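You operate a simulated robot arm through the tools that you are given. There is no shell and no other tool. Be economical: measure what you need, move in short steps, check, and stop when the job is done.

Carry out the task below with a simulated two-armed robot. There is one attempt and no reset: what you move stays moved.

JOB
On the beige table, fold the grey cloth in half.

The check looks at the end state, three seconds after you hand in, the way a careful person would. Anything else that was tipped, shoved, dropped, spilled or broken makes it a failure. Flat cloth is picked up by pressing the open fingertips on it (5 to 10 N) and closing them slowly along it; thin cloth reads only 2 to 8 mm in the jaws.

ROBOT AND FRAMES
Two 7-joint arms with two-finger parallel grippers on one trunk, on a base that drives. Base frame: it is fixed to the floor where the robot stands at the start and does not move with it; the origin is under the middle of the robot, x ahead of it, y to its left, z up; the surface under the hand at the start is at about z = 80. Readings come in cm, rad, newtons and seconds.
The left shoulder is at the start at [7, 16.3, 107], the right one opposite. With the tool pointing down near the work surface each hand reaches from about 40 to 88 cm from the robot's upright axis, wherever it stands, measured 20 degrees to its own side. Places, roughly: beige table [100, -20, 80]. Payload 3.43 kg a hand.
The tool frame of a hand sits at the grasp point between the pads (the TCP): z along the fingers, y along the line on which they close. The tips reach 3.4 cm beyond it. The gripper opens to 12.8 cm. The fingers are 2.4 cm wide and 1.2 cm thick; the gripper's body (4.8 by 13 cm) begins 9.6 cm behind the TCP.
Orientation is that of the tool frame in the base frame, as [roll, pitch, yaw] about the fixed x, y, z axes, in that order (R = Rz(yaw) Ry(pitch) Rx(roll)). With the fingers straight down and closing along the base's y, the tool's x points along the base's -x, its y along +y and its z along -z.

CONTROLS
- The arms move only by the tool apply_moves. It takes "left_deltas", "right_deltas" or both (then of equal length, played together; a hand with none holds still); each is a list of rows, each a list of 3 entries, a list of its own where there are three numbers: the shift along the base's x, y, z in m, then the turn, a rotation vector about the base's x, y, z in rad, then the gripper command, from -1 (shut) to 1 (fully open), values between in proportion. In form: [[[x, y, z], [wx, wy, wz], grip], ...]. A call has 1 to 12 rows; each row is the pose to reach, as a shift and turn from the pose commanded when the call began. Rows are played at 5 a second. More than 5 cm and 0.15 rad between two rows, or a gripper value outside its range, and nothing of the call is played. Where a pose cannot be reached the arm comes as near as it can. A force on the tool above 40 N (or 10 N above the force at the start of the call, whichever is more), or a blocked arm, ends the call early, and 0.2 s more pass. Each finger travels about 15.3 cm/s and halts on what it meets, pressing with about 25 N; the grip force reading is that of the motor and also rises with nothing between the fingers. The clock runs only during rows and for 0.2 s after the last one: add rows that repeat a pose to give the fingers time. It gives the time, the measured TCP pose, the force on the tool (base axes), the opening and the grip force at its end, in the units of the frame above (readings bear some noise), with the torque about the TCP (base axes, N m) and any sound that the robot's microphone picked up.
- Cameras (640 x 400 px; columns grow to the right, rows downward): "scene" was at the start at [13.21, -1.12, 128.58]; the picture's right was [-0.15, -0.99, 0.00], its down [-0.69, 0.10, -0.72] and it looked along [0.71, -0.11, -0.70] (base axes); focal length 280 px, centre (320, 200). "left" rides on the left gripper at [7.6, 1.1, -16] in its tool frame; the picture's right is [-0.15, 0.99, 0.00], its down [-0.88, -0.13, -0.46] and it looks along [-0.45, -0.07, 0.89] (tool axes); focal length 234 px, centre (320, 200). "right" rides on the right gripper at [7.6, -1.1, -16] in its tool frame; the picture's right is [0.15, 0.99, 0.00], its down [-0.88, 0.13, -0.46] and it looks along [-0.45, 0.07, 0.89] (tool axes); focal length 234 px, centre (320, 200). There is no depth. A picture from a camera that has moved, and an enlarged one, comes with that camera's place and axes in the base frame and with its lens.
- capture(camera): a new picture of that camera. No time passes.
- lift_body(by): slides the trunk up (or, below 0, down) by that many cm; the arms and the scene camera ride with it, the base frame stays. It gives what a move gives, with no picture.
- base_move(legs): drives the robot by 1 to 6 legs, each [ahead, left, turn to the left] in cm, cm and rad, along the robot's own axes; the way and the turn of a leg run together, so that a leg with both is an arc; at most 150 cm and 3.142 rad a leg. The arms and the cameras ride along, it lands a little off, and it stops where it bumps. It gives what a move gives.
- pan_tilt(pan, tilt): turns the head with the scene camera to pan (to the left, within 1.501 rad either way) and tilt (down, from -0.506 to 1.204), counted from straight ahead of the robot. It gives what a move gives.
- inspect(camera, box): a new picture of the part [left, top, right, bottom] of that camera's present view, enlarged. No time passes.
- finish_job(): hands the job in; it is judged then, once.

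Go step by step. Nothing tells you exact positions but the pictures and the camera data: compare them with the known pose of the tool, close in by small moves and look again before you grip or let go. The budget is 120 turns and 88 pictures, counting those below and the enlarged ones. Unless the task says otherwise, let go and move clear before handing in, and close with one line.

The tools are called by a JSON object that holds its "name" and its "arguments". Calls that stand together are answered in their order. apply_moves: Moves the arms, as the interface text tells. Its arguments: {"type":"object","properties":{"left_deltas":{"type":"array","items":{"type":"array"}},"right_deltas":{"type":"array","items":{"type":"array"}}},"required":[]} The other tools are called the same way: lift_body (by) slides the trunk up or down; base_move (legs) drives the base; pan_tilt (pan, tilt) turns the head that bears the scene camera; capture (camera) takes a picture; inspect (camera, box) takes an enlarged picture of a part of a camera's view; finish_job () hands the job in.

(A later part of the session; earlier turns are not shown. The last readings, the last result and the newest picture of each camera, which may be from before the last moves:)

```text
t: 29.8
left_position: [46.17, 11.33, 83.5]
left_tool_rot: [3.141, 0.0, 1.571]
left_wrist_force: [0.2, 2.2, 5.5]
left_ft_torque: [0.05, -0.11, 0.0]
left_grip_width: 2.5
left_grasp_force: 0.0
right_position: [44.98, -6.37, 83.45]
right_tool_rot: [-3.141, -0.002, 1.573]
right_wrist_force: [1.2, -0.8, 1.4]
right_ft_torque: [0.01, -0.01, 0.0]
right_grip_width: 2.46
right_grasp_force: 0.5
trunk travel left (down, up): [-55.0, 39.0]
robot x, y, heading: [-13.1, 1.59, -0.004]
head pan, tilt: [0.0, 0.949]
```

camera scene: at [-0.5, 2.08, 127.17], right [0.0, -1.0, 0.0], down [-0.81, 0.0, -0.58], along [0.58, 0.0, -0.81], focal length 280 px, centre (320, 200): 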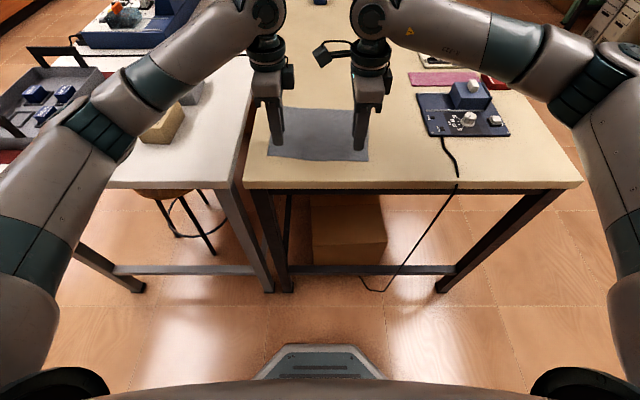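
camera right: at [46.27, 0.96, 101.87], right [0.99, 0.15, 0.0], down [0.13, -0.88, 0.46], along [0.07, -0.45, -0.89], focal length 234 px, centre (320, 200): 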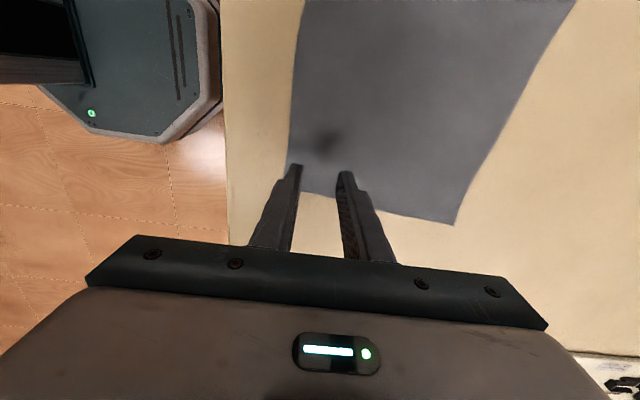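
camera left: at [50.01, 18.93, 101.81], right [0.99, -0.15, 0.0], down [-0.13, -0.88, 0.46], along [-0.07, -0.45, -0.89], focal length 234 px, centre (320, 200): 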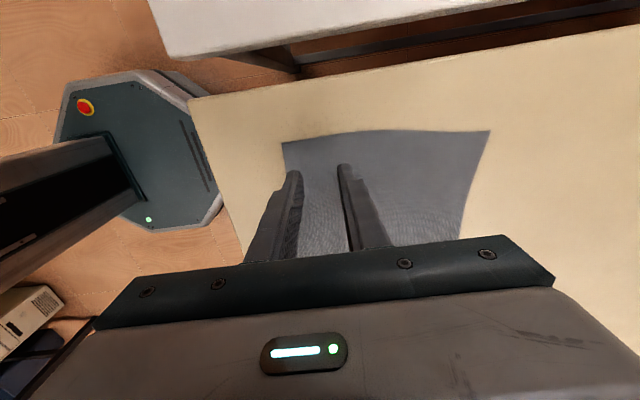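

Contact is light, so I'll press slightly more and close slowly.

{"name": "apply_moves", "arguments": {"left_deltas": [[[0, 0, -0.0006], [0, 0, 0], -0.62], [[0, 0, -0.0006], [0, 0, 0], -0.62], [[0, 0, -0.0006], [0, 0, 0], -0.66], [[0, 0, -0.0006], [0, 0, 0], -0.7], [[0, 0, -0.0006], [0, 0, 0], -0.74], [[0, 0, -0.0006], [0, 0, 0], -0.78], [[0, 0, -0.0006], [0, 0, 0], -0.82], [[0, 0, -0.0006], [0, 0, 0], -0.86], [[0, 0, -0.0006], [0, 0, 0], -0.9], [[0, 0, -0.0006], [0, 0, 0], -0.94], [[0, 0, -0.0006], [0, 0, 0], -1], [[0, 0, -0.0006], [0, 0, 0], -1]], "right_deltas": [[[0, 0, -0.001], [0, 0, 0], -0.62], [[0, 0, -0.001], [0, 0, 0], -0.62], [[0, 0, -0.001], [0, 0, 0], -0.66], [[0, 0, -0.001], [0, 0, 0], -0.7], [[0, 0, -0.001], [0, 0, 0], -0.74], [[0, 0, -0.001], [0, 0, 0], -0.78], [[0, 0, -0.001], [0, 0, 0], -0.82], [[0, 0, -0.001], [0, 0, 0], -0.86], [[0, 0, -0.001], [0, 0, 0], -0.9], [[0, 0, -0.001], [0, 0, 0], -0.94], [[0, 0, -0.001], [0, 0, 0], -1], [[0, 0, -0.001], [0, 0, 0], -1]]}}

{"name": "inspect", "arguments": {"camera": "scene", "box": [240, 80, 400, 180]}}

{"name": "inspect", "arguments": {"camera": "left", "box": [240, 100, 400, 260]}}

{"name": "inspect", "arguments": {"camera": "right", "box": [240, 90, 400, 250]}}

```text
t: 32.4
left_position: [46.05, 11.44, 83.42]
left_tool_rot: [3.141, 0.0, 1.571]
left_wrist_force: [-0.8, -0.5, 7.6]
left_ft_torque: [-0.02, -0.09, 0.0]
left_grip_width: 0.2
left_grasp_force: 24.9
right_position: [45.03, -6.55, 83.46]
right_tool_rot: [3.138, -0.001, 1.572]
right_wrist_force: [1.3, 1.1, 16.3]
right_ft_torque: [0.02, -0.14, 0.01]
right_grip_width: 0.18
right_grasp_force: 24.5
trunk travel left (down, up): [-55.0, 39.0]
robot x, y, heading: [-12.82, 2.26, 0.008]
head pan, tilt: [0.0, 0.949]
```

```text
4.00 times, centred on (320, 130) of scene
camera zoom: at [-0.7, 2.09, 127.2], right [0.0, -1.0, 0.0], down [-0.81, 0.0, -0.58], along [0.58, 0.0, -0.81], focal length 1119 px, centre (320, 480)
```

zoom: 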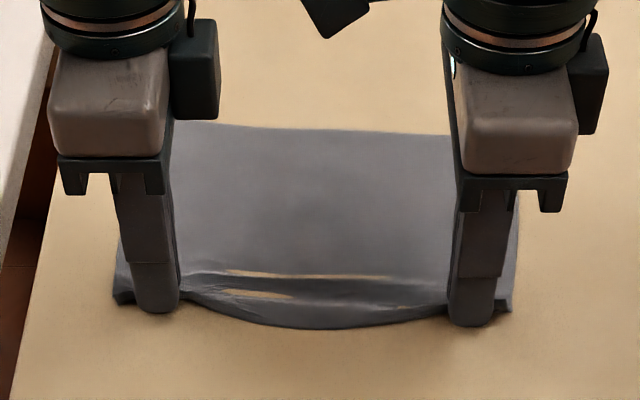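

```text
2.50 times, centred on (320, 180) of left
camera zoom: at [47.06, 18.93, 99.44], right [0.99, -0.15, 0.0], down [-0.13, -0.88, 0.46], along [-0.07, -0.45, -0.89], focal length 585 px, centre (320, 250)
```

zoom: 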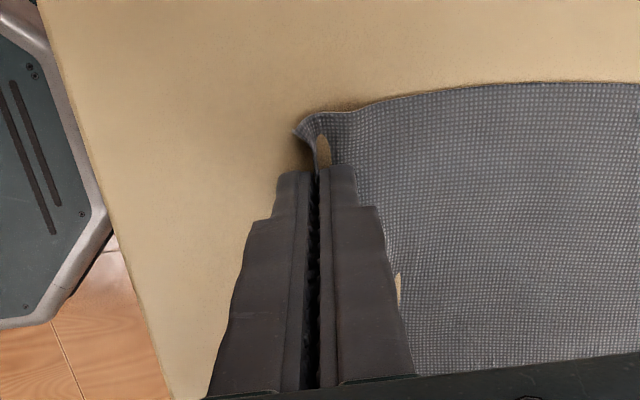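

```text
2.50 times, centred on (320, 170) of right
camera zoom: at [43.71, 0.95, 99.51], right [0.99, 0.15, 0.0], down [0.13, -0.88, 0.46], along [0.07, -0.45, -0.89], focal length 585 px, centre (320, 275)
```

zoom: 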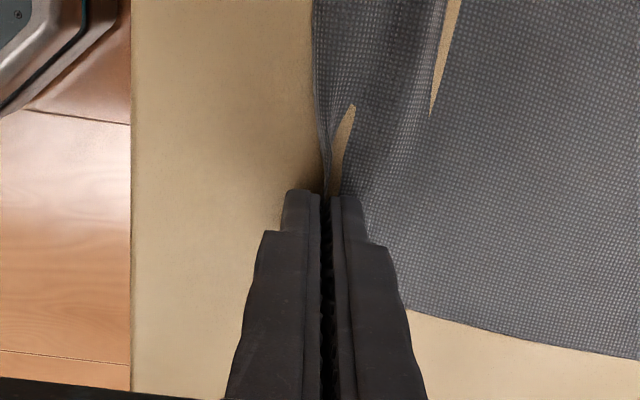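

Both jaws read 2 mm, so each holds a single layer of the edge. I'll test with a small lift moving slightly forward.

{"name": "apply_moves", "arguments": {"left_deltas": [[[0.0, 0, 0.01], [0, 0, 0], -1], [[0.005, 0, 0.02], [0, 0, 0], -1], [[0.01, 0, 0.03], [0, 0, 0], -1], [[0.015, 0, 0.04], [0, 0, 0], -1]], "right_deltas": [[[0.0, 0, 0.01], [0, 0, 0], -1], [[0.005, 0, 0.02], [0, 0, 0], -1], [[0.01, 0, 0.03], [0, 0, 0], -1], [[0.015, 0, 0.04], [0, 0, 0], -1]]}}

{"name": "inspect", "arguments": {"camera": "scene", "box": [240, 80, 400, 180]}}

```text
t: 33.4
left_position: [47.6, 11.31, 87.5]
left_tool_rot: [-3.14, -0.003, 1.57]
left_wrist_force: [0.2, 0.0, -0.7]
left_ft_torque: [0.01, 0.01, 0.03]
left_grip_width: 0.17
left_grasp_force: 25.0
right_position: [46.51, -6.52, 87.36]
right_tool_rot: [-3.141, 0.0, 1.574]
right_wrist_force: [-0.1, 0.7, 0.3]
right_ft_torque: [0.0, 0.0, 0.0]
right_grip_width: 0.16
right_grasp_force: 25.0
trunk travel left (down, up): [-55.0, 39.0]
robot x, y, heading: [-12.87, 1.78, 0.004]
head pan, tilt: [0.0, 0.949]
```

```text
4.00 times, centred on (320, 130) of scene
camera zoom: at [-0.52, 2.08, 127.17], right [0.0, -1.0, 0.0], down [-0.81, 0.0, -0.58], along [0.58, 0.0, -0.81], focal length 1119 px, centre (320, 480)
```

zoom: 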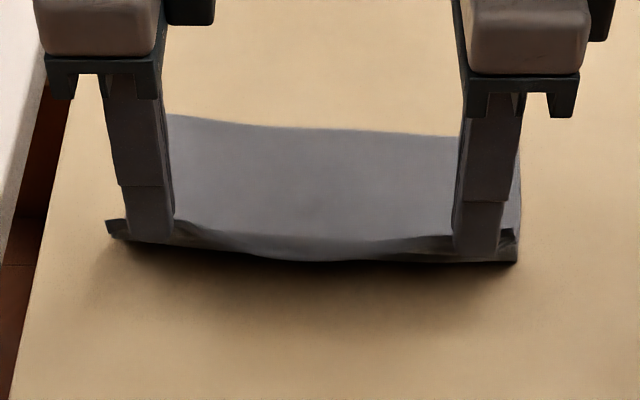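

The hold is good and the hem is small. I'll carry the edge in an arc to just above the far edge, now at about x 63.5 on the left and 61.3 on the right.

{"name": "apply_moves", "arguments": {"left_deltas": [[[0.01, 0, 0.015], [0, 0, 0], -1], [[0.02, 0, 0.028], [0, 0, 0], -1], [[0.035, 0, 0.038], [0, 0, 0], -1], [[0.05, 0, 0.044], [0, 0, 0], -1], [[0.065, 0, 0.046], [0, 0, 0], -1], [[0.08, 0, 0.044], [0, 0, 0], -1], [[0.095, 0, 0.038], [0, 0, 0], -1], [[0.11, 0, 0.028], [0, 0, 0], -1], [[0.125, 0, 0.015], [0, 0, 0], -1], [[0.14, 0, 0.0], [0, 0, 0], -1], [[0.148, 0, -0.01], [0, 0, 0], -1], [[0.15, 0, -0.015], [0, 0, 0], -1]], "right_deltas": [[[0.01, 0, 0.015], [0, 0, 0], -1], [[0.02, 0, 0.028], [0, 0, 0], -1], [[0.033, 0, 0.038], [0, 0, 0], -1], [[0.046, 0, 0.044], [0, 0, 0], -1], [[0.06, 0, 0.046], [0, 0, 0], -1], [[0.074, 0, 0.044], [0, 0, 0], -1], [[0.088, 0, 0.038], [0, 0, 0], -1], [[0.102, 0, 0.028], [0, 0, 0], -1], [[0.116, 0, 0.015], [0, 0, 0], -1], [[0.13, 0, 0.0], [0, 0, 0], -1], [[0.138, 0, -0.01], [0, 0, 0], -1], [[0.14, 0, -0.015], [0, 0, 0], -1]]}}

{"name": "inspect", "arguments": {"camera": "scene", "box": [240, 60, 400, 160]}}

{"name": "capture", "arguments": {"camera": "left"}}

{"name": "capture", "arguments": {"camera": "right"}}

```text
t: 36.0
left_position: [62.8, 11.3, 85.77]
left_tool_rot: [-3.141, -0.002, 1.571]
left_wrist_force: [-0.2, -0.7, 0.5]
left_ft_torque: [-0.04, -0.01, 0.0]
left_grip_width: 0.19
left_grasp_force: 25.4
right_position: [60.54, -6.48, 85.94]
right_tool_rot: [-3.141, 0.0, 1.573]
right_wrist_force: [-0.1, 0.2, -0.4]
right_ft_torque: [0.01, 0.03, -0.03]
right_grip_width: 0.16
right_grasp_force: 25.1
trunk travel left (down, up): [-55.0, 39.0]
robot x, y, heading: [-12.79, 1.93, -0.001]
head pan, tilt: [0.0, 0.949]
```

```text
4.00 times, centred on (320, 110) of scene
camera zoom: at [-0.46, 2.07, 127.17], right [0.0, -1.0, 0.0], down [-0.81, 0.0, -0.58], along [0.58, 0.0, -0.81], focal length 1119 px, centre (320, 560)
```

zoom: 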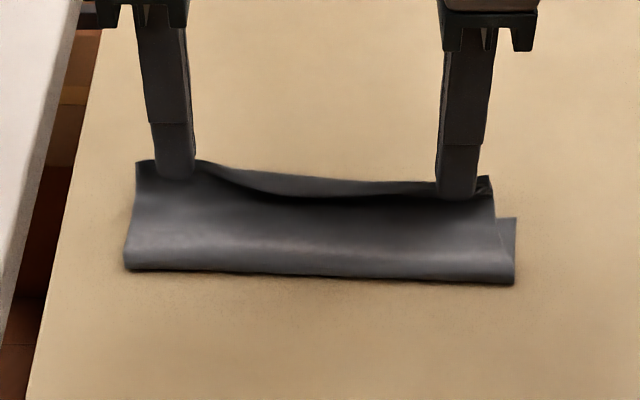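

```text
54 pictures are left
camera left: at [63.78, 18.88, 101.8], right [0.99, -0.15, 0.0], down [-0.13, -0.88, 0.46], along [-0.07, -0.45, -0.89], focal length 234 px, centre (320, 200)
```

left: 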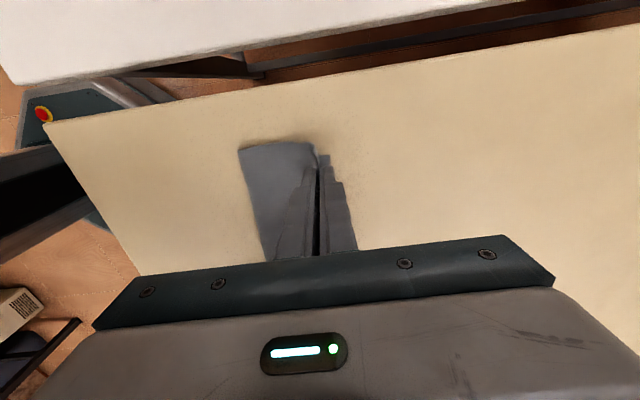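

```text
53 pictures are left
camera right: at [59.38, 0.92, 101.84], right [0.99, 0.15, 0.0], down [0.13, -0.88, 0.46], along [0.07, -0.45, -0.89], focal length 234 px, centre (320, 200)
```

right: 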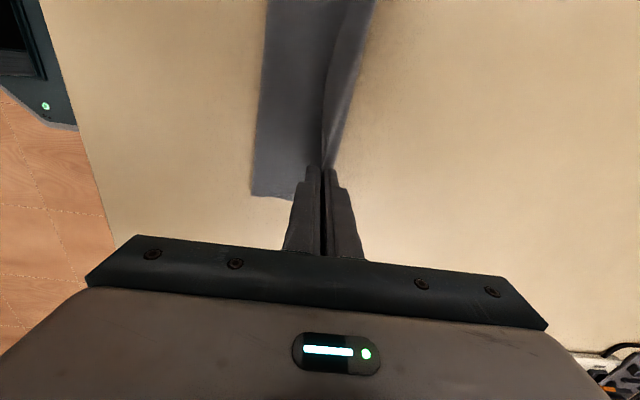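

Right side: the top layer sits about 1.5 cm inside the bottom layer's right edge, so the edge needs to shift a little to the right. I'll look closer at the far edge first.

{"name": "inspect", "arguments": {"camera": "right", "box": [220, 0, 420, 200]}}

{"name": "inspect", "arguments": {"camera": "left", "box": [220, 110, 400, 260]}}

```text
2.00 times, centred on (320, 100) of right
camera zoom: at [59.38, 0.92, 101.84], right [0.99, 0.15, 0.0], down [0.13, -0.88, 0.46], along [0.07, -0.45, -0.89], focal length 468 px, centre (320, 400)
```

zoom: 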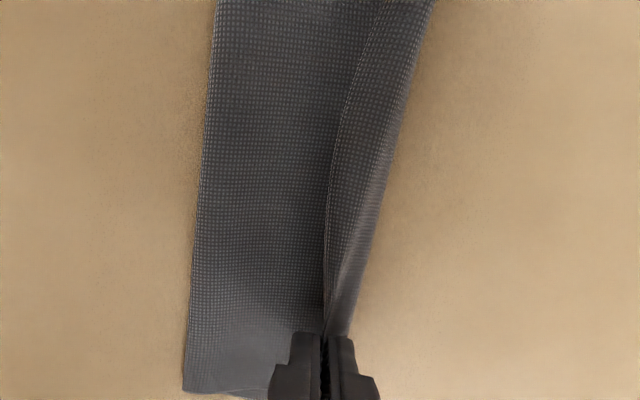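

```text
2.67 times, centred on (310, 185) of left
camera zoom: at [63.78, 18.88, 101.8], right [0.99, -0.15, 0.0], down [-0.13, -0.88, 0.46], along [-0.07, -0.45, -0.89], focal length 624 px, centre (347, 240)
```

zoom: 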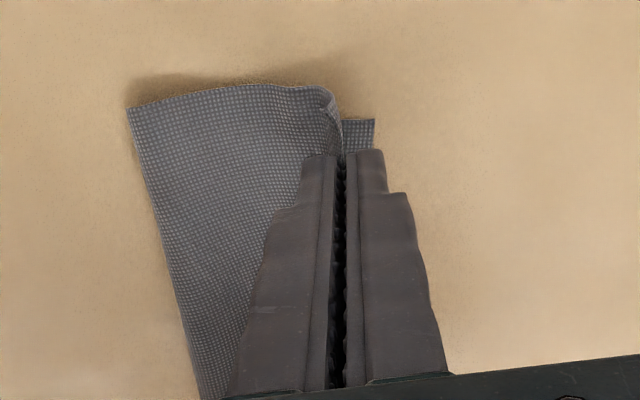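

In x the pinches are well placed. I'll shift both hands about 1.5 cm to the right, lower them to the bottom layer and check again before releasing.

{"name": "apply_moves", "arguments": {"left_deltas": [[[0, -0.008, 0.005], [0, 0, 0], -1], [[0, -0.016, 0.005], [0, 0, 0], -1], [[0, -0.016, -0.005], [0, 0, 0], -1], [[0.001, -0.016, -0.014], [0, 0, 0], -1], [[0.001, -0.016, -0.014], [0, 0, 0], -1]], "right_deltas": [[[0, -0.008, 0.005], [0, 0, 0], -1], [[0, -0.016, 0.005], [0, 0, 0], -1], [[0, -0.016, -0.005], [0, 0, 0], -1], [[0.001, -0.016, -0.014], [0, 0, 0], -1], [[0.001, -0.016, -0.014], [0, 0, 0], -1]]}}

{"name": "inspect", "arguments": {"camera": "scene", "box": [240, 60, 400, 160]}}

{"name": "inspect", "arguments": {"camera": "left", "box": [220, 110, 400, 260]}}

{"name": "inspect", "arguments": {"camera": "right", "box": [220, 40, 420, 240]}}

```text
t: 37.2
left_position: [62.81, 9.67, 84.49]
left_tool_rot: [-3.141, 0.002, 1.571]
left_wrist_force: [0.0, 0.5, -1.2]
left_ft_torque: [-0.02, 0.04, -0.02]
left_grip_width: 0.17
left_grasp_force: 25.1
right_position: [60.58, -8.17, 84.57]
right_tool_rot: [-3.139, 0.0, 1.572]
right_wrist_force: [-0.5, -0.2, -0.4]
right_ft_torque: [0.04, 0.0, -0.02]
right_grip_width: 0.18
right_grasp_force: 24.9
trunk travel left (down, up): [-55.0, 39.0]
robot x, y, heading: [-12.61, 1.97, 0.0]
head pan, tilt: [0.0, 0.949]
```

```text
4.00 times, centred on (320, 110) of scene
camera zoom: at [-0.49, 2.09, 127.17], right [0.0, -1.0, 0.0], down [-0.81, 0.0, -0.58], along [0.58, 0.0, -0.81], focal length 1119 px, centre (320, 560)
```

zoom: 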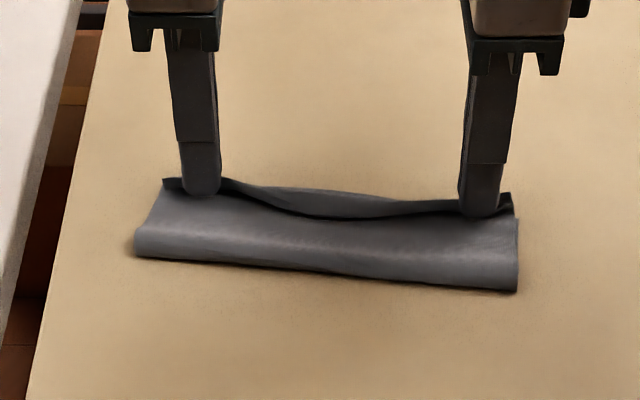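

```text
2.67 times, centred on (310, 185) of left
camera zoom: at [63.87, 17.31, 100.45], right [0.99, -0.15, 0.0], down [-0.13, -0.88, 0.46], along [-0.07, -0.45, -0.89], focal length 624 px, centre (347, 240)
```

zoom: 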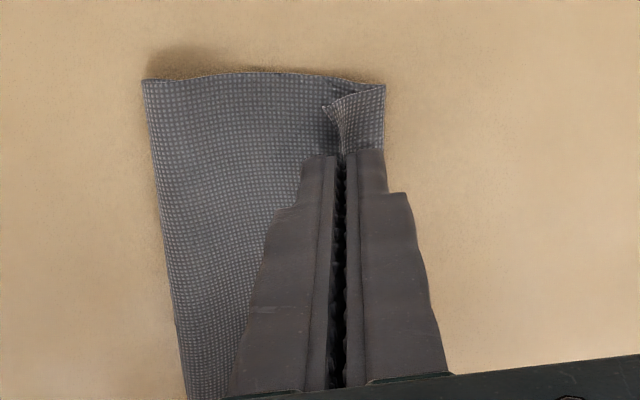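

```text
2.00 times, centred on (320, 140) of right
camera zoom: at [59.46, -0.66, 100.48], right [0.99, 0.15, 0.0], down [0.13, -0.88, 0.46], along [0.07, -0.45, -0.89], focal length 468 px, centre (320, 320)
```

zoom: 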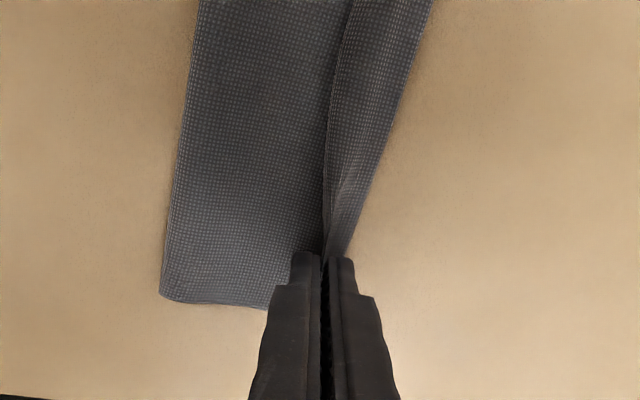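

Both sides now line up. I'll lower the last few millimetres, open slowly, and lift clear.

{"name": "apply_moves", "arguments": {"left_deltas": [[[0.002, 0, -0.004], [0, 0, 0], -1], [[0.003, 0, -0.006], [0, 0, 0], -1], [[0.003, 0, -0.006], [0, 0, 0], -0.95], [[0.003, 0, -0.006], [0, 0, 0], -0.9], [[0.003, 0, -0.006], [0, 0, 0], -0.85], [[0.003, 0, -0.006], [0, 0, 0], -0.8], [[0.003, 0, -0.006], [0, 0, 0], -0.75], [[0.003, 0, 0.0], [0, 0, 0], -0.7], [[0.003, 0, 0.01], [0, 0, 0], -0.7], [[0.003, 0, 0.03], [0, 0, 0], -0.7]], "right_deltas": [[[0.002, 0, -0.004], [0, 0, 0], -1], [[0.003, 0, -0.006], [0, 0, 0], -1], [[0.003, 0, -0.006], [0, 0, 0], -0.95], [[0.003, 0, -0.006], [0, 0, 0], -0.9], [[0.003, 0, -0.006], [0, 0, 0], -0.85], [[0.003, 0, -0.006], [0, 0, 0], -0.8], [[0.003, 0, -0.006], [0, 0, 0], -0.75], [[0.003, 0, 0.0], [0, 0, 0], -0.7], [[0.003, 0, 0.01], [0, 0, 0], -0.7], [[0.003, 0, 0.03], [0, 0, 0], -0.7]]}}

{"name": "inspect", "arguments": {"camera": "scene", "box": [240, 60, 400, 160]}}

{"name": "inspect", "arguments": {"camera": "left", "box": [220, 110, 400, 260]}}

{"name": "inspect", "arguments": {"camera": "right", "box": [220, 40, 420, 240]}}

```text
t: 39.4
left_position: [63.02, 9.81, 87.44]
left_tool_rot: [-3.141, 0.001, 1.571]
left_wrist_force: [-0.5, -0.3, -0.3]
left_ft_torque: [0.02, -0.04, 0.01]
left_grip_width: 1.94
left_grasp_force: 0.0
right_position: [60.91, -8.11, 87.72]
right_tool_rot: [3.139, 0.001, 1.573]
right_wrist_force: [0.0, 0.2, -0.1]
right_ft_torque: [0.0, -0.03, -0.01]
right_grip_width: 1.92
right_grasp_force: 0.2
trunk travel left (down, up): [-55.0, 39.0]
robot x, y, heading: [-12.93, 2.2, -0.003]
head pan, tilt: [0.0, 0.949]
```

```text
4.00 times, centred on (320, 110) of scene
camera zoom: at [-0.57, 2.07, 127.18], right [0.0, -1.0, 0.0], down [-0.81, 0.0, -0.58], along [0.58, 0.0, -0.81], focal length 1119 px, centre (320, 560)
```

zoom: 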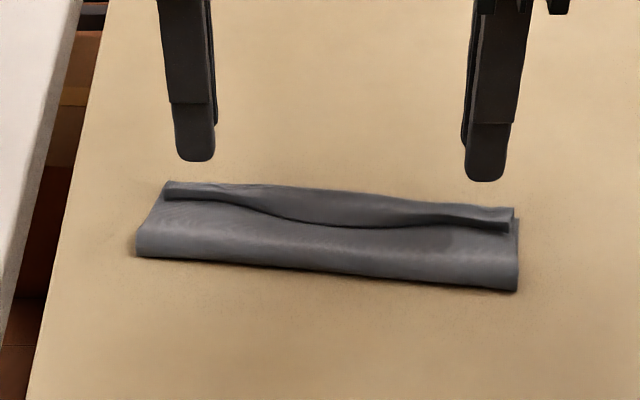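

```text
2.67 times, centred on (310, 185) of left
camera zoom: at [64.06, 17.38, 103.51], right [0.99, -0.15, 0.0], down [-0.13, -0.88, 0.46], along [-0.07, -0.45, -0.89], focal length 624 px, centre (347, 240)
```

zoom: 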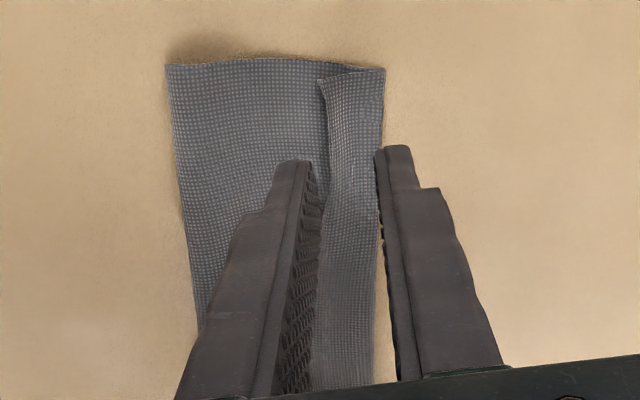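

```text
2.00 times, centred on (320, 140) of right
camera zoom: at [59.69, -0.65, 103.64], right [0.99, 0.15, 0.0], down [0.13, -0.88, 0.46], along [0.07, -0.45, -0.89], focal length 468 px, centre (320, 320)
```

zoom: 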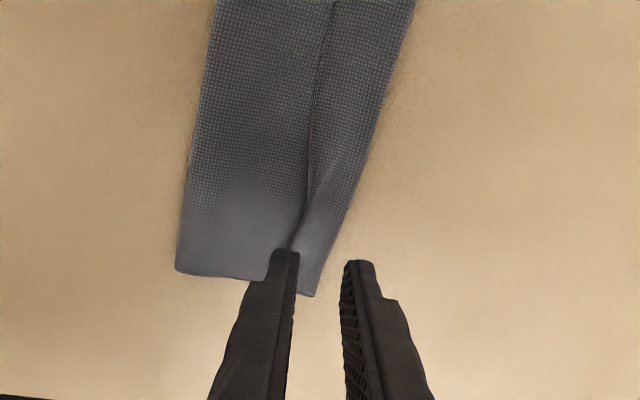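

The fold landed, but the free edge flopped back and left a hem about 2 cm wide on top. I'll move the left hand out of the way and slide the closed right fingers under the raised middle of the hem to flip it outward.

{"name": "apply_moves", "arguments": {"left_deltas": [[[0, 0.02, 0.03], [0, 0, 0], -1], [[0, 0.05, 0.06], [0, 0, 0], -1], [[0, 0.08, 0.08], [0, 0, 0], -1], [[0, 0.1, 0.08], [0, 0, 0], -1], [[0, 0.1, 0.08], [0, 0, 0], -1]], "right_deltas": [[[0, 0.0, 0.01], [0, 0, 0], -1], [[-0.015, 0.02, 0.01], [0, 0, 0], -1], [[-0.036, 0.05, 0.01], [0, 0, 0], -1], [[-0.036, 0.09, 0.01], [0, 0, 0], -1], [[-0.036, 0.09, -0.015], [0, 0, 0], -1]]}}

{"name": "inspect", "arguments": {"camera": "scene", "box": [240, 60, 400, 160]}}

{"name": "inspect", "arguments": {"camera": "right", "box": [220, 40, 420, 240]}}

{"name": "capture", "arguments": {"camera": "left"}}

```text
t: 40.6
left_position: [63.2, 19.54, 95.41]
left_tool_rot: [-3.14, -0.002, 1.569]
left_wrist_force: [-0.7, -0.3, -0.6]
left_ft_torque: [0.07, 0.01, -0.03]
left_grip_width: 0.0
left_grasp_force: 25.1
right_position: [57.45, 0.72, 85.95]
right_tool_rot: [-3.139, -0.001, 1.572]
right_wrist_force: [-0.7, -0.2, 0.7]
right_ft_torque: [0.04, 0.03, 0.04]
right_grip_width: 0.01
right_grasp_force: 25.2
trunk travel left (down, up): [-55.0, 39.0]
robot x, y, heading: [-13.02, 2.14, 0.001]
head pan, tilt: [0.0, 0.949]
```

```text
4.00 times, centred on (320, 110) of scene
camera zoom: at [-0.41, 1.88, 127.16], right [0.0, -1.0, 0.0], down [-0.81, 0.0, -0.58], along [0.58, 0.0, -0.81], focal length 1119 px, centre (320, 560)
```

zoom: 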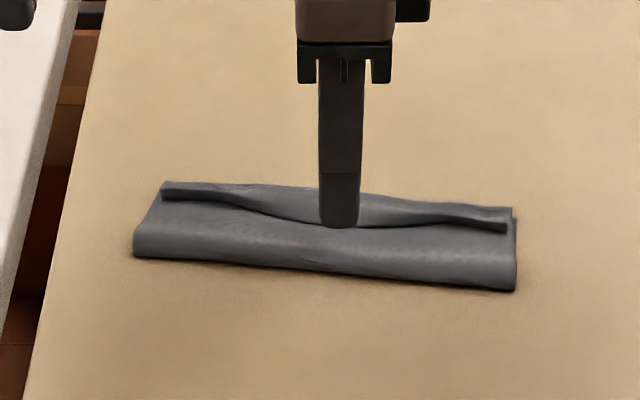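

```text
2.00 times, centred on (320, 140) of right
camera zoom: at [56.28, 8.13, 101.98], right [0.99, 0.15, 0.0], down [0.13, -0.88, 0.45], along [0.07, -0.45, -0.89], focal length 468 px, centre (320, 320)
```

zoom: 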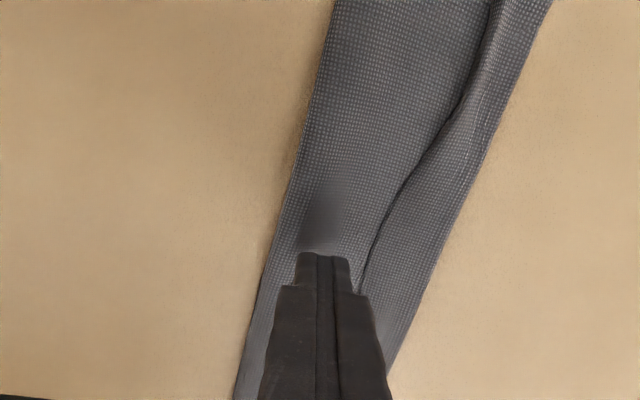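

```text
42 pictures are left
camera left: at [64.3, 27.12, 111.37], right [0.99, -0.15, 0.0], down [-0.13, -0.88, 0.45], along [-0.07, -0.45, -0.89], focal length 234 px, centre (320, 200)
```

left: 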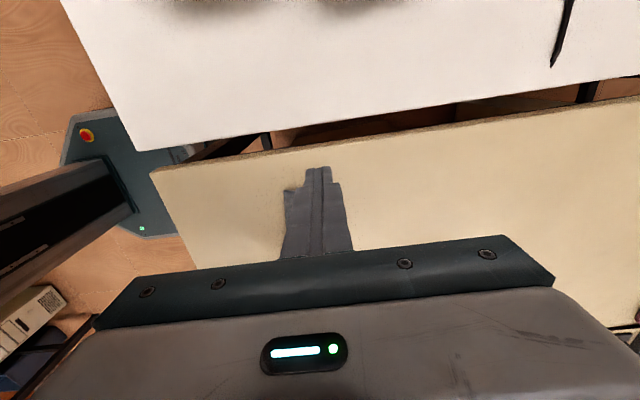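

The fingertip is just in front of the hem's raised middle. I'll lower until it lightly touches the top layer, then push forward under the hem.

{"name": "apply_moves", "arguments": {"right_deltas": [[[-0.005, 0, -0.01], [0, 0, 0], -1], [[-0.003, 0, -0.018], [0, 0, 0], -1], [[0.005, 0, -0.018], [0, 0, 0], -1], [[0.013, 0, -0.018], [0, 0, 0], -1], [[0.021, 0, -0.017], [0, 0, 0], -1], [[0.03, 0, -0.016], [0, 0, 0], -1], [[0.038, 0, -0.013], [0, 0, 0], -1]]}}

{"name": "inspect", "arguments": {"camera": "scene", "box": [240, 60, 400, 160]}}

{"name": "inspect", "arguments": {"camera": "right", "box": [220, 40, 420, 240]}}

```text
t: 42.2
left_position: [63.2, 19.71, 95.37]
left_tool_rot: [-3.14, 0.001, 1.571]
left_wrist_force: [0.1, -0.5, 0.7]
left_ft_torque: [0.01, -0.01, 0.0]
left_grip_width: 0.01
left_grasp_force: 24.8
right_position: [61.13, 0.93, 84.59]
right_tool_rot: [3.14, 0.0, 1.571]
right_wrist_force: [0.4, 0.0, 0.3]
right_ft_torque: [-0.02, 0.01, 0.01]
right_grip_width: 0.01
right_grasp_force: 25.0
trunk travel left (down, up): [-55.0, 39.0]
robot x, y, heading: [-13.11, 1.65, 0.001]
head pan, tilt: [0.0, 0.949]
```

```text
4.00 times, centred on (320, 110) of scene
camera zoom: at [-0.47, 2.1, 127.17], right [0.0, -1.0, 0.0], down [-0.81, 0.0, -0.58], along [0.58, 0.0, -0.81], focal length 1119 px, centre (320, 560)
```

zoom: 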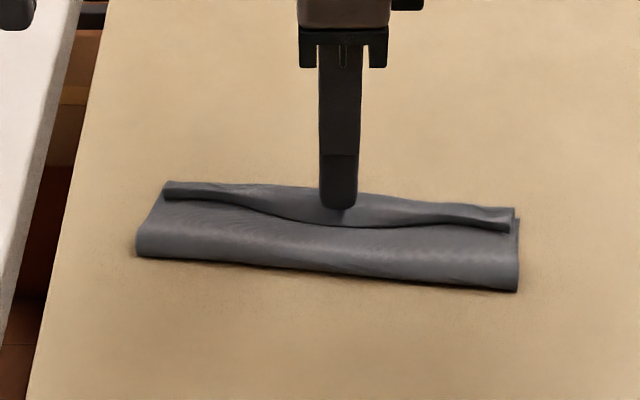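

```text
2.00 times, centred on (320, 140) of right
camera zoom: at [59.95, 8.33, 100.61], right [0.99, 0.15, 0.0], down [0.13, -0.88, 0.46], along [0.07, -0.45, -0.89], focal length 468 px, centre (320, 320)
```

zoom: 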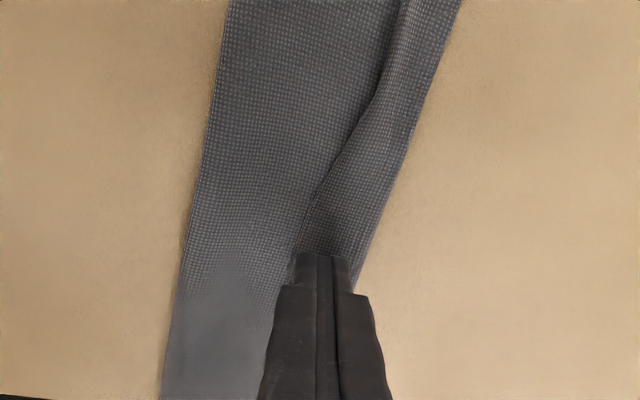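

The finger slid over the hem instead of under it. It's resting above the hem now, so I'll press lightly and drag forward to unroll it.

{"name": "apply_moves", "arguments": {"right_deltas": [[[-0.003, 0, -0.002], [0, 0, 0], -1], [[-0.003, 0, -0.005], [0, 0, 0], -1], [[-0.003, 0, -0.007], [0, 0, 0], -1], [[-0.003, 0, -0.007], [0, 0, 0], -1]]}}

```text
t: 43.2
left_position: [63.09, 19.69, 95.45]
left_tool_rot: [-3.14, 0.0, 1.571]
left_wrist_force: [-0.5, 0.0, -0.2]
left_ft_torque: [0.01, 0.0, -0.01]
left_grip_width: 0.0
left_grasp_force: 24.9
right_position: [60.82, 0.81, 83.87]
right_tool_rot: [-3.14, 0.0, 1.571]
right_wrist_force: [-0.2, 0.3, -0.4]
right_ft_torque: [-0.02, 0.02, -0.01]
right_grip_width: 0.03
right_grasp_force: 25.2
trunk travel left (down, up): [-55.0, 39.0]
robot x, y, heading: [-12.97, 1.74, -0.003]
head pan, tilt: [0.0, 0.949]
```

{"name": "apply_moves", "arguments": {"right_deltas": [[[0, 0, -0.001], [0, 0, 0], -1], [[0, 0, -0.002], [0, 0, 0], -1], [[0, 0, -0.0025], [0, 0, 0], -1], [[0, 0, -0.0025], [0, 0, 0], -1]]}}

```text
t: 44.2
left_position: [63.19, 19.69, 95.42]
left_tool_rot: [-3.14, 0.001, 1.57]
left_wrist_force: [-0.4, 0.5, 0.0]
left_ft_torque: [0.01, -0.02, 0.01]
left_grip_width: 0.0
left_grasp_force: 25.2
right_position: [60.84, 0.83, 83.74]
right_tool_rot: [-3.141, -0.001, 1.574]
right_wrist_force: [-0.1, 0.0, 0.4]
right_ft_torque: [0.01, -0.03, 0.02]
right_grip_width: 0.0
right_grasp_force: 25.0
trunk travel left (down, up): [-55.0, 39.0]
robot x, y, heading: [-12.65, 2.17, -0.002]
head pan, tilt: [0.0, 0.949]
```

{"name": "apply_moves", "arguments": {"right_deltas": [[[0, 0, -0.001], [0, 0, 0], -1], [[0, 0, -0.002], [0, 0, 0], -1], [[0, 0, -0.002], [0, 0, 0], -1]]}}

```text
t: 45.0
left_position: [63.2, 19.77, 95.66]
left_tool_rot: [-3.139, 0.0, 1.569]
left_wrist_force: [-0.2, -0.6, -0.5]
left_ft_torque: [0.03, -0.01, 0.0]
left_grip_width: 0.01
left_grasp_force: 24.7
right_position: [60.79, 0.93, 83.5]
right_tool_rot: [3.141, 0.001, 1.573]
right_wrist_force: [0.8, 0.0, 5.9]
right_ft_torque: [0.03, -0.02, 0.02]
right_grip_width: 0.0
right_grasp_force: 25.2
trunk travel left (down, up): [-55.0, 39.0]
robot x, y, heading: [-12.82, 1.99, -0.0]
head pan, tilt: [0.0, 0.949]
```

Contact is at about 6 N. Now I'll drag forward 3 cm.

{"name": "apply_moves", "arguments": {"right_deltas": [[[0.004, 0, 0], [0, 0, 0], -1], [[0.008, 0, 0], [0, 0, 0], -1], [[0.012, 0, 0], [0, 0, 0], -1], [[0.016, 0, 0], [0, 0, 0], -1], [[0.02, 0, 0], [0, 0, 0], -1], [[0.025, 0, 0], [0, 0, 0], -1], [[0.03, 0, 0], [0, 0, 0], -1]]}}

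{"name": "inspect", "arguments": {"camera": "scene", "box": [240, 60, 400, 160]}}

{"name": "inspect", "arguments": {"camera": "right", "box": [220, 40, 420, 240]}}

```text
t: 46.6
left_position: [63.12, 19.81, 95.51]
left_tool_rot: [3.141, -0.001, 1.571]
left_wrist_force: [0.2, 0.1, 0.3]
left_ft_torque: [-0.01, -0.01, 0.02]
left_grip_width: 0.0
left_grasp_force: 24.3
right_position: [63.81, 0.87, 83.52]
right_tool_rot: [3.141, 0.001, 1.573]
right_wrist_force: [-0.9, 0.8, 8.2]
right_ft_torque: [-0.01, 0.07, 0.01]
right_grip_width: 0.0
right_grasp_force: 25.2
trunk travel left (down, up): [-55.0, 39.0]
robot x, y, heading: [-13.02, 1.81, -0.001]
head pan, tilt: [0.0, 0.949]
```

```text
4.00 times, centred on (320, 110) of scene
camera zoom: at [-0.59, 2.09, 127.18], right [0.0, -1.0, 0.0], down [-0.81, 0.0, -0.58], along [0.58, 0.0, -0.81], focal length 1119 px, centre (320, 560)
```

zoom: 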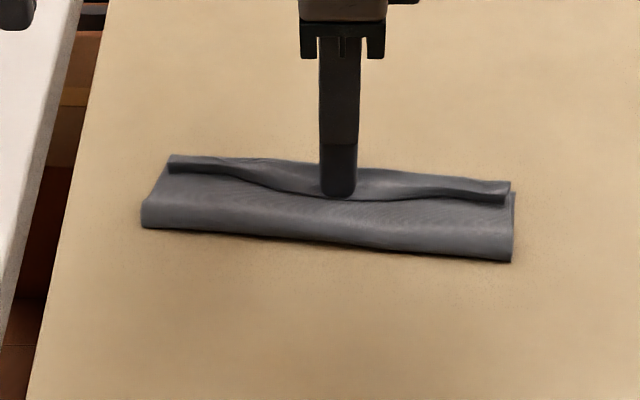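

```text
2.00 times, centred on (320, 140) of right
camera zoom: at [62.57, 8.31, 99.61], right [0.99, 0.15, 0.0], down [0.13, -0.88, 0.46], along [0.07, -0.45, -0.89], focal length 468 px, centre (320, 320)
```

zoom: 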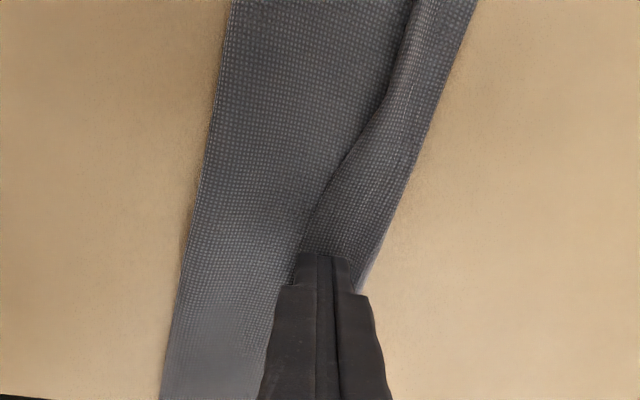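

The whole cloth slid about 3 cm without unrolling. I'll lift, go back in front of the hem, and sweep again with the fingertip barely grazing the top layer so it catches the hem's free edge.

{"name": "apply_moves", "arguments": {"right_deltas": [[[0, 0, 0.015], [0, 0, 0], -1], [[-0.025, -0.005, 0.02], [0, 0, 0], -1], [[-0.042, -0.01, 0.015], [0, 0, 0], -1], [[-0.042, -0.01, 0.004], [0, 0, 0], -1], [[-0.042, -0.01, 0.002], [0, 0, 0], -1], [[-0.042, -0.01, 0.002], [0, 0, 0], -1]]}}

{"name": "inspect", "arguments": {"camera": "right", "box": [240, 60, 400, 220]}}

```text
t: 48.0
left_position: [63.2, 19.76, 95.4]
left_tool_rot: [-3.141, 0.0, 1.57]
left_wrist_force: [0.6, 0.1, -0.1]
left_ft_torque: [0.02, 0.0, -0.01]
left_grip_width: 0.01
left_grasp_force: 24.9
right_position: [59.53, -0.3, 83.69]
right_tool_rot: [-3.141, 0.001, 1.574]
right_wrist_force: [0.1, -0.2, 0.4]
right_ft_torque: [-0.01, 0.0, 0.0]
right_grip_width: 0.03
right_grasp_force: 24.8
trunk travel left (down, up): [-55.0, 39.0]
robot x, y, heading: [-12.7, 1.93, -0.001]
head pan, tilt: [0.0, 0.949]
```

```text
2.50 times, centred on (320, 140) of right
camera zoom: at [58.43, 7.33, 99.7], right [0.99, 0.15, 0.0], down [0.13, -0.88, 0.46], along [0.07, -0.45, -0.89], focal length 585 px, centre (320, 350)
```

zoom: 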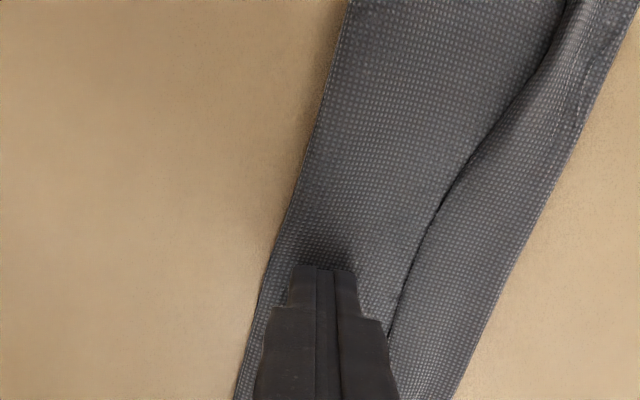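

Now the grazing sweep forward.

{"name": "apply_moves", "arguments": {"right_deltas": [[[0.006, 0, -0.0005], [0, 0, 0], -1], [[0.012, 0, -0.0005], [0, 0, 0], -1], [[0.018, 0, -0.0005], [0, 0, 0], -1], [[0.024, 0, -0.0005], [0, 0, 0], -1], [[0.03, 0, 0.0], [0, 0, 0], -1], [[0.036, 0, 0.002], [0, 0, 0], -1]]}}

{"name": "inspect", "arguments": {"camera": "scene", "box": [240, 60, 400, 160]}}

{"name": "inspect", "arguments": {"camera": "right", "box": [240, 60, 400, 220]}}

```text
t: 49.4
left_position: [63.16, 19.71, 95.4]
left_tool_rot: [-3.14, -0.001, 1.572]
left_wrist_force: [-0.4, 0.3, -0.6]
left_ft_torque: [0.03, -0.04, 0.03]
left_grip_width: 0.0
left_grasp_force: 25.4
right_position: [63.2, -0.16, 83.9]
right_tool_rot: [3.141, -0.001, 1.573]
right_wrist_force: [0.1, -0.2, -0.2]
right_ft_torque: [-0.01, 0.0, -0.02]
right_grip_width: 0.0
right_grasp_force: 25.0
trunk travel left (down, up): [-55.0, 39.0]
robot x, y, heading: [-12.67, 1.91, 0.001]
head pan, tilt: [0.0, 0.949]
```

```text
4.00 times, centred on (320, 110) of scene
camera zoom: at [-0.47, 2.1, 127.17], right [0.0, -1.0, 0.0], down [-0.81, 0.0, -0.58], along [0.58, 0.0, -0.81], focal length 1119 px, centre (320, 560)
```

zoom: 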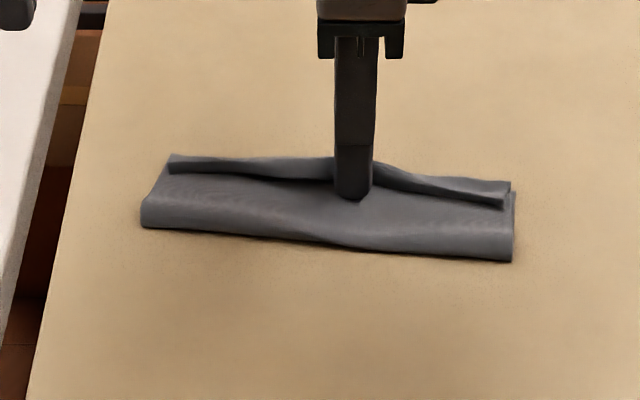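

```text
2.50 times, centred on (320, 140) of right
camera zoom: at [62.07, 7.35, 99.88], right [0.99, 0.15, 0.0], down [0.13, -0.88, 0.46], along [0.07, -0.45, -0.89], focal length 585 px, centre (320, 350)
```

zoom: 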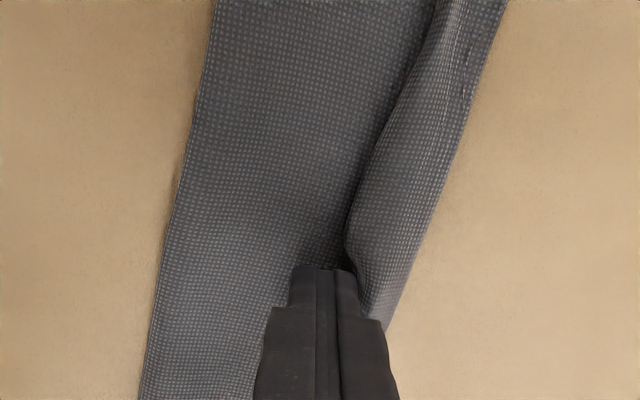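

The finger has caught the hem and is standing it upright. I'll keep pushing forward to flip it over.

{"name": "apply_moves", "arguments": {"right_deltas": [[[0.006, 0, 0], [0, 0, 0], -1], [[0.012, 0, 0], [0, 0, 0], -1], [[0.018, 0, 0], [0, 0, 0], -1], [[0.024, 0, 0.001], [0, 0, 0], -1], [[0.03, 0, 0.001], [0, 0, 0], -1], [[0.035, 0, 0.001], [0, 0, 0], -1]]}}

{"name": "inspect", "arguments": {"camera": "scene", "box": [240, 60, 400, 160]}}

{"name": "inspect", "arguments": {"camera": "right", "box": [200, 20, 440, 260]}}

```text
t: 50.8
left_position: [63.2, 19.81, 95.44]
left_tool_rot: [-3.141, 0.0, 1.57]
left_wrist_force: [-0.3, 0.5, -0.3]
left_ft_torque: [0.0, 0.0, -0.02]
left_grip_width: 0.03
left_grasp_force: 24.9
right_position: [66.73, 0.05, 83.97]
right_tool_rot: [-3.141, 0.0, 1.572]
right_wrist_force: [0.5, 1.1, 0.3]
right_ft_torque: [0.0, 0.01, 0.04]
right_grip_width: 0.02
right_grasp_force: 25.1
trunk travel left (down, up): [-55.0, 39.0]
robot x, y, heading: [-12.5, 1.79, -0.001]
head pan, tilt: [0.0, 0.949]
```

```text
4.00 times, centred on (320, 110) of scene
camera zoom: at [-0.47, 2.11, 127.17], right [0.0, -1.0, 0.0], down [-0.81, 0.0, -0.58], along [0.58, 0.0, -0.81], focal length 1119 px, centre (320, 560)
```

zoom: 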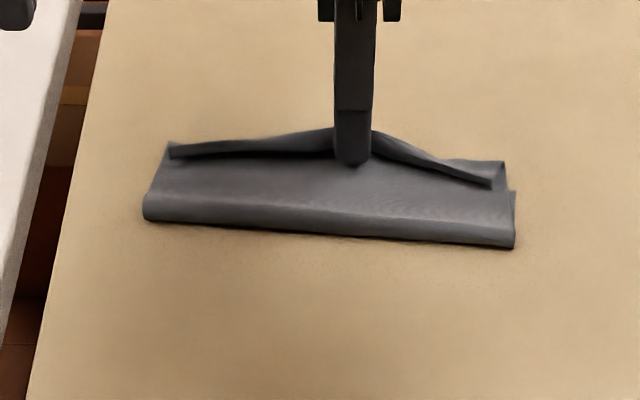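

```text
1.67 times, centred on (320, 140) of right
camera zoom: at [65.56, 7.36, 100.04], right [0.99, 0.15, 0.0], down [0.13, -0.88, 0.46], along [0.07, -0.45, -0.89], focal length 390 px, centre (320, 300)
```

zoom: 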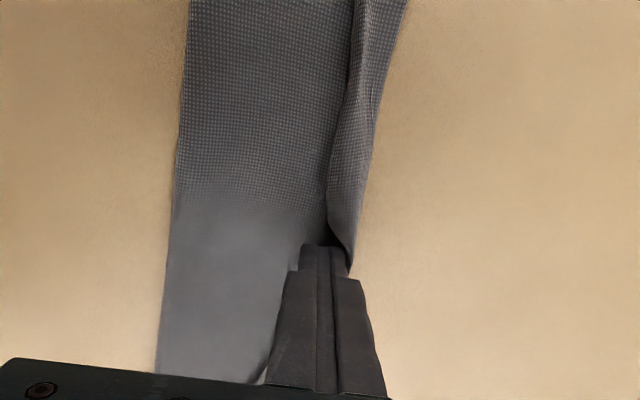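

The middle has flipped upright. I'll run the finger along under the hem to the right end, unzipping it as it goes.

{"name": "apply_moves", "arguments": {"right_deltas": [[[0.0, -0.01, 0], [0, 0, 0], -1], [[0.0, -0.022, -0.001], [0, 0, 0], -1], [[0.0, -0.034, -0.001], [0, 0, 0], -1], [[0.0, -0.046, -0.001], [0, 0, 0], -1], [[0.0, -0.058, -0.001], [0, 0, 0], -1], [[0.0, -0.07, -0.001], [0, 0, 0], -1], [[0.0, -0.082, -0.001], [0, 0, 0], -1], [[0.0, -0.094, -0.001], [0, 0, 0], -1], [[0.004, -0.094, 0.0], [0, 0, 0], -1]]}}

{"name": "inspect", "arguments": {"camera": "scene", "box": [240, 60, 400, 160]}}

```text
t: 52.8
left_position: [63.14, 19.86, 95.37]
left_tool_rot: [-3.14, 0.0, 1.571]
left_wrist_force: [-0.8, 1.4, 0.2]
left_ft_torque: [-0.01, 0.02, -0.02]
left_grip_width: 0.0
left_grasp_force: 24.7
right_position: [67.09, -9.46, 83.96]
right_tool_rot: [3.14, -0.001, 1.573]
right_wrist_force: [-0.9, 0.8, -0.1]
right_ft_torque: [-0.04, -0.03, -0.01]
right_grip_width: 0.0
right_grasp_force: 25.5
trunk travel left (down, up): [-55.0, 39.0]
robot x, y, heading: [-12.9, 2.0, -0.001]
head pan, tilt: [0.0, 0.949]
```

```text
4.00 times, centred on (320, 110) of scene
camera zoom: at [-0.46, 2.14, 127.17], right [0.0, -1.0, 0.0], down [-0.81, 0.0, -0.58], along [0.58, 0.0, -0.81], focal length 1119 px, centre (320, 560)
```

zoom: 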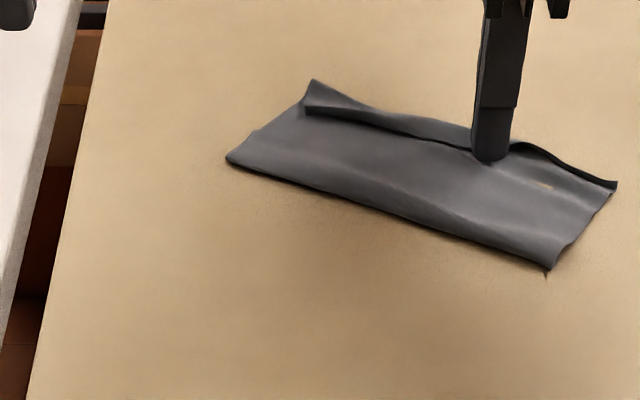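

The sweep dragged and rotated the cloth. I'll lift the right hand clear and look at the whole state.

{"name": "apply_moves", "arguments": {"right_deltas": [[[0, 0, 0.04], [0, 0, 0], -1], [[0, 0, 0.08], [0, 0, 0], -1], [[-0.02, -0.03, 0.12], [0, 0, 0], -1], [[-0.04, -0.06, 0.15], [0, 0, 0], -1]]}}

{"name": "inspect", "arguments": {"camera": "scene", "box": [260, 60, 420, 160]}}

{"name": "capture", "arguments": {"camera": "right"}}

```text
refused: row 3 steps farther than a row can; nothing moved
```

```text
4.00 times, centred on (340, 110) of scene
camera zoom: at [-0.46, 2.14, 127.17], right [0.0, -1.0, 0.0], down [-0.81, 0.0, -0.58], along [0.58, 0.0, -0.81], focal length 1119 px, centre (240, 560)
```

zoom: 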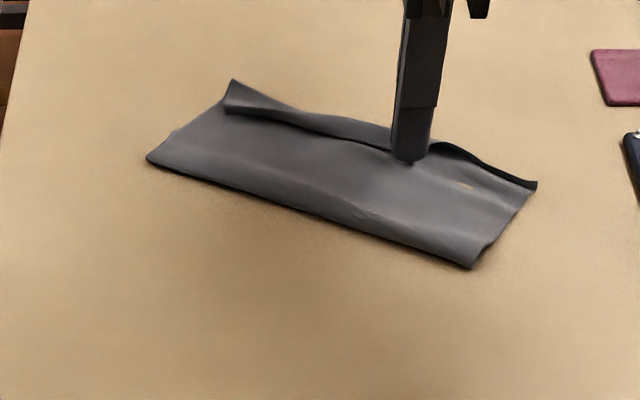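

```text
30 pictures are left
camera right: at [65.94, -1.98, 100.01], right [0.99, 0.15, 0.0], down [0.13, -0.88, 0.46], along [0.07, -0.45, -0.89], focal length 234 px, centre (320, 200)
```

right: 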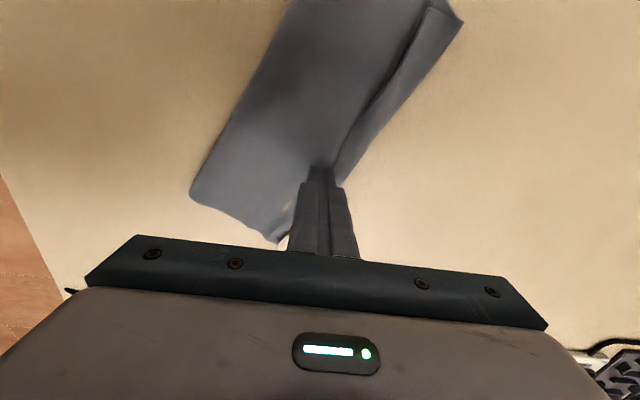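

{"name": "apply_moves", "arguments": {"right_deltas": [[[0, 0, 0.04], [0, 0, 0], -1], [[0, 0, 0.08], [0, 0, 0], -1], [[-0.02, -0.02, 0.11], [0, 0, 0], -1], [[-0.05, -0.04, 0.13], [0, 0, 0], -1], [[-0.09, -0.06, 0.14], [0, 0, 0], -1], [[-0.13, -0.06, 0.14], [0, 0, 0], -1]]}}

{"name": "inspect", "arguments": {"camera": "scene", "box": [260, 60, 420, 160]}}

```text
t: 54.2
left_position: [63.07, 19.77, 95.52]
left_tool_rot: [-3.141, 0.0, 1.571]
left_wrist_force: [0.0, 0.2, 0.2]
left_ft_torque: [-0.01, -0.01, -0.01]
left_grip_width: 0.02
left_grasp_force: 25.1
right_position: [53.98, -15.63, 98.12]
right_tool_rot: [-3.141, -0.001, 1.573]
right_wrist_force: [0.8, -0.2, 0.9]
right_ft_torque: [0.02, -0.05, -0.01]
right_grip_width: 0.0
right_grasp_force: 25.1
trunk travel left (down, up): [-55.0, 39.0]
robot x, y, heading: [-12.65, 2.0, -0.002]
head pan, tilt: [0.0, 0.949]
```

```text
4.00 times, centred on (340, 110) of scene
camera zoom: at [-0.54, 2.06, 127.18], right [0.0, -1.0, 0.0], down [-0.81, 0.0, -0.58], along [0.58, 0.0, -0.81], focal length 1119 px, centre (240, 560)
```

zoom: 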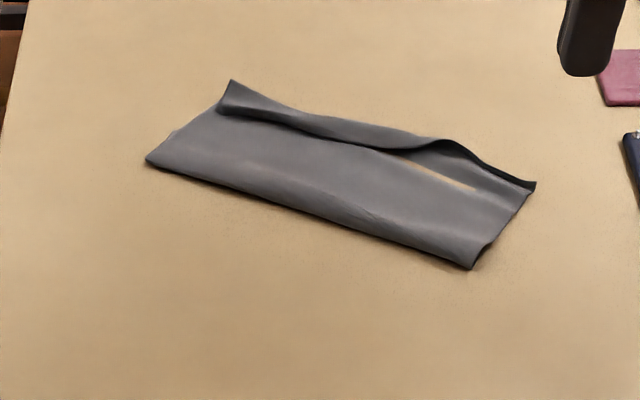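

The cloth is about 28° rotated, with its centre near [66.5, −5]. Pressed cloth slides as one piece, so I'll move the base forward a little, press with both hands, and drag the cloth back square to the robot.

{"name": "base_move", "arguments": {"legs": [[6, 0, 0]]}}

```text
t: 55.2
left_position: [69.17, 19.73, 95.28]
left_tool_rot: [-3.139, 0.002, 1.57]
left_wrist_force: [0.7, 0.2, -0.5]
left_ft_torque: [-0.01, 0.01, 0.01]
left_grip_width: 0.01
left_grasp_force: 25.5
right_position: [60.07, -15.68, 98.09]
right_tool_rot: [-3.138, 0.0, 1.572]
right_wrist_force: [0.3, -0.7, -0.8]
right_ft_torque: [0.02, 0.03, -0.01]
right_grip_width: 0.0
right_grasp_force: 25.5
trunk travel left (down, up): [-55.0, 39.0]
robot x, y, heading: [-7.0, 1.88, -0.004]
head pan, tilt: [0.0, 0.949]
```

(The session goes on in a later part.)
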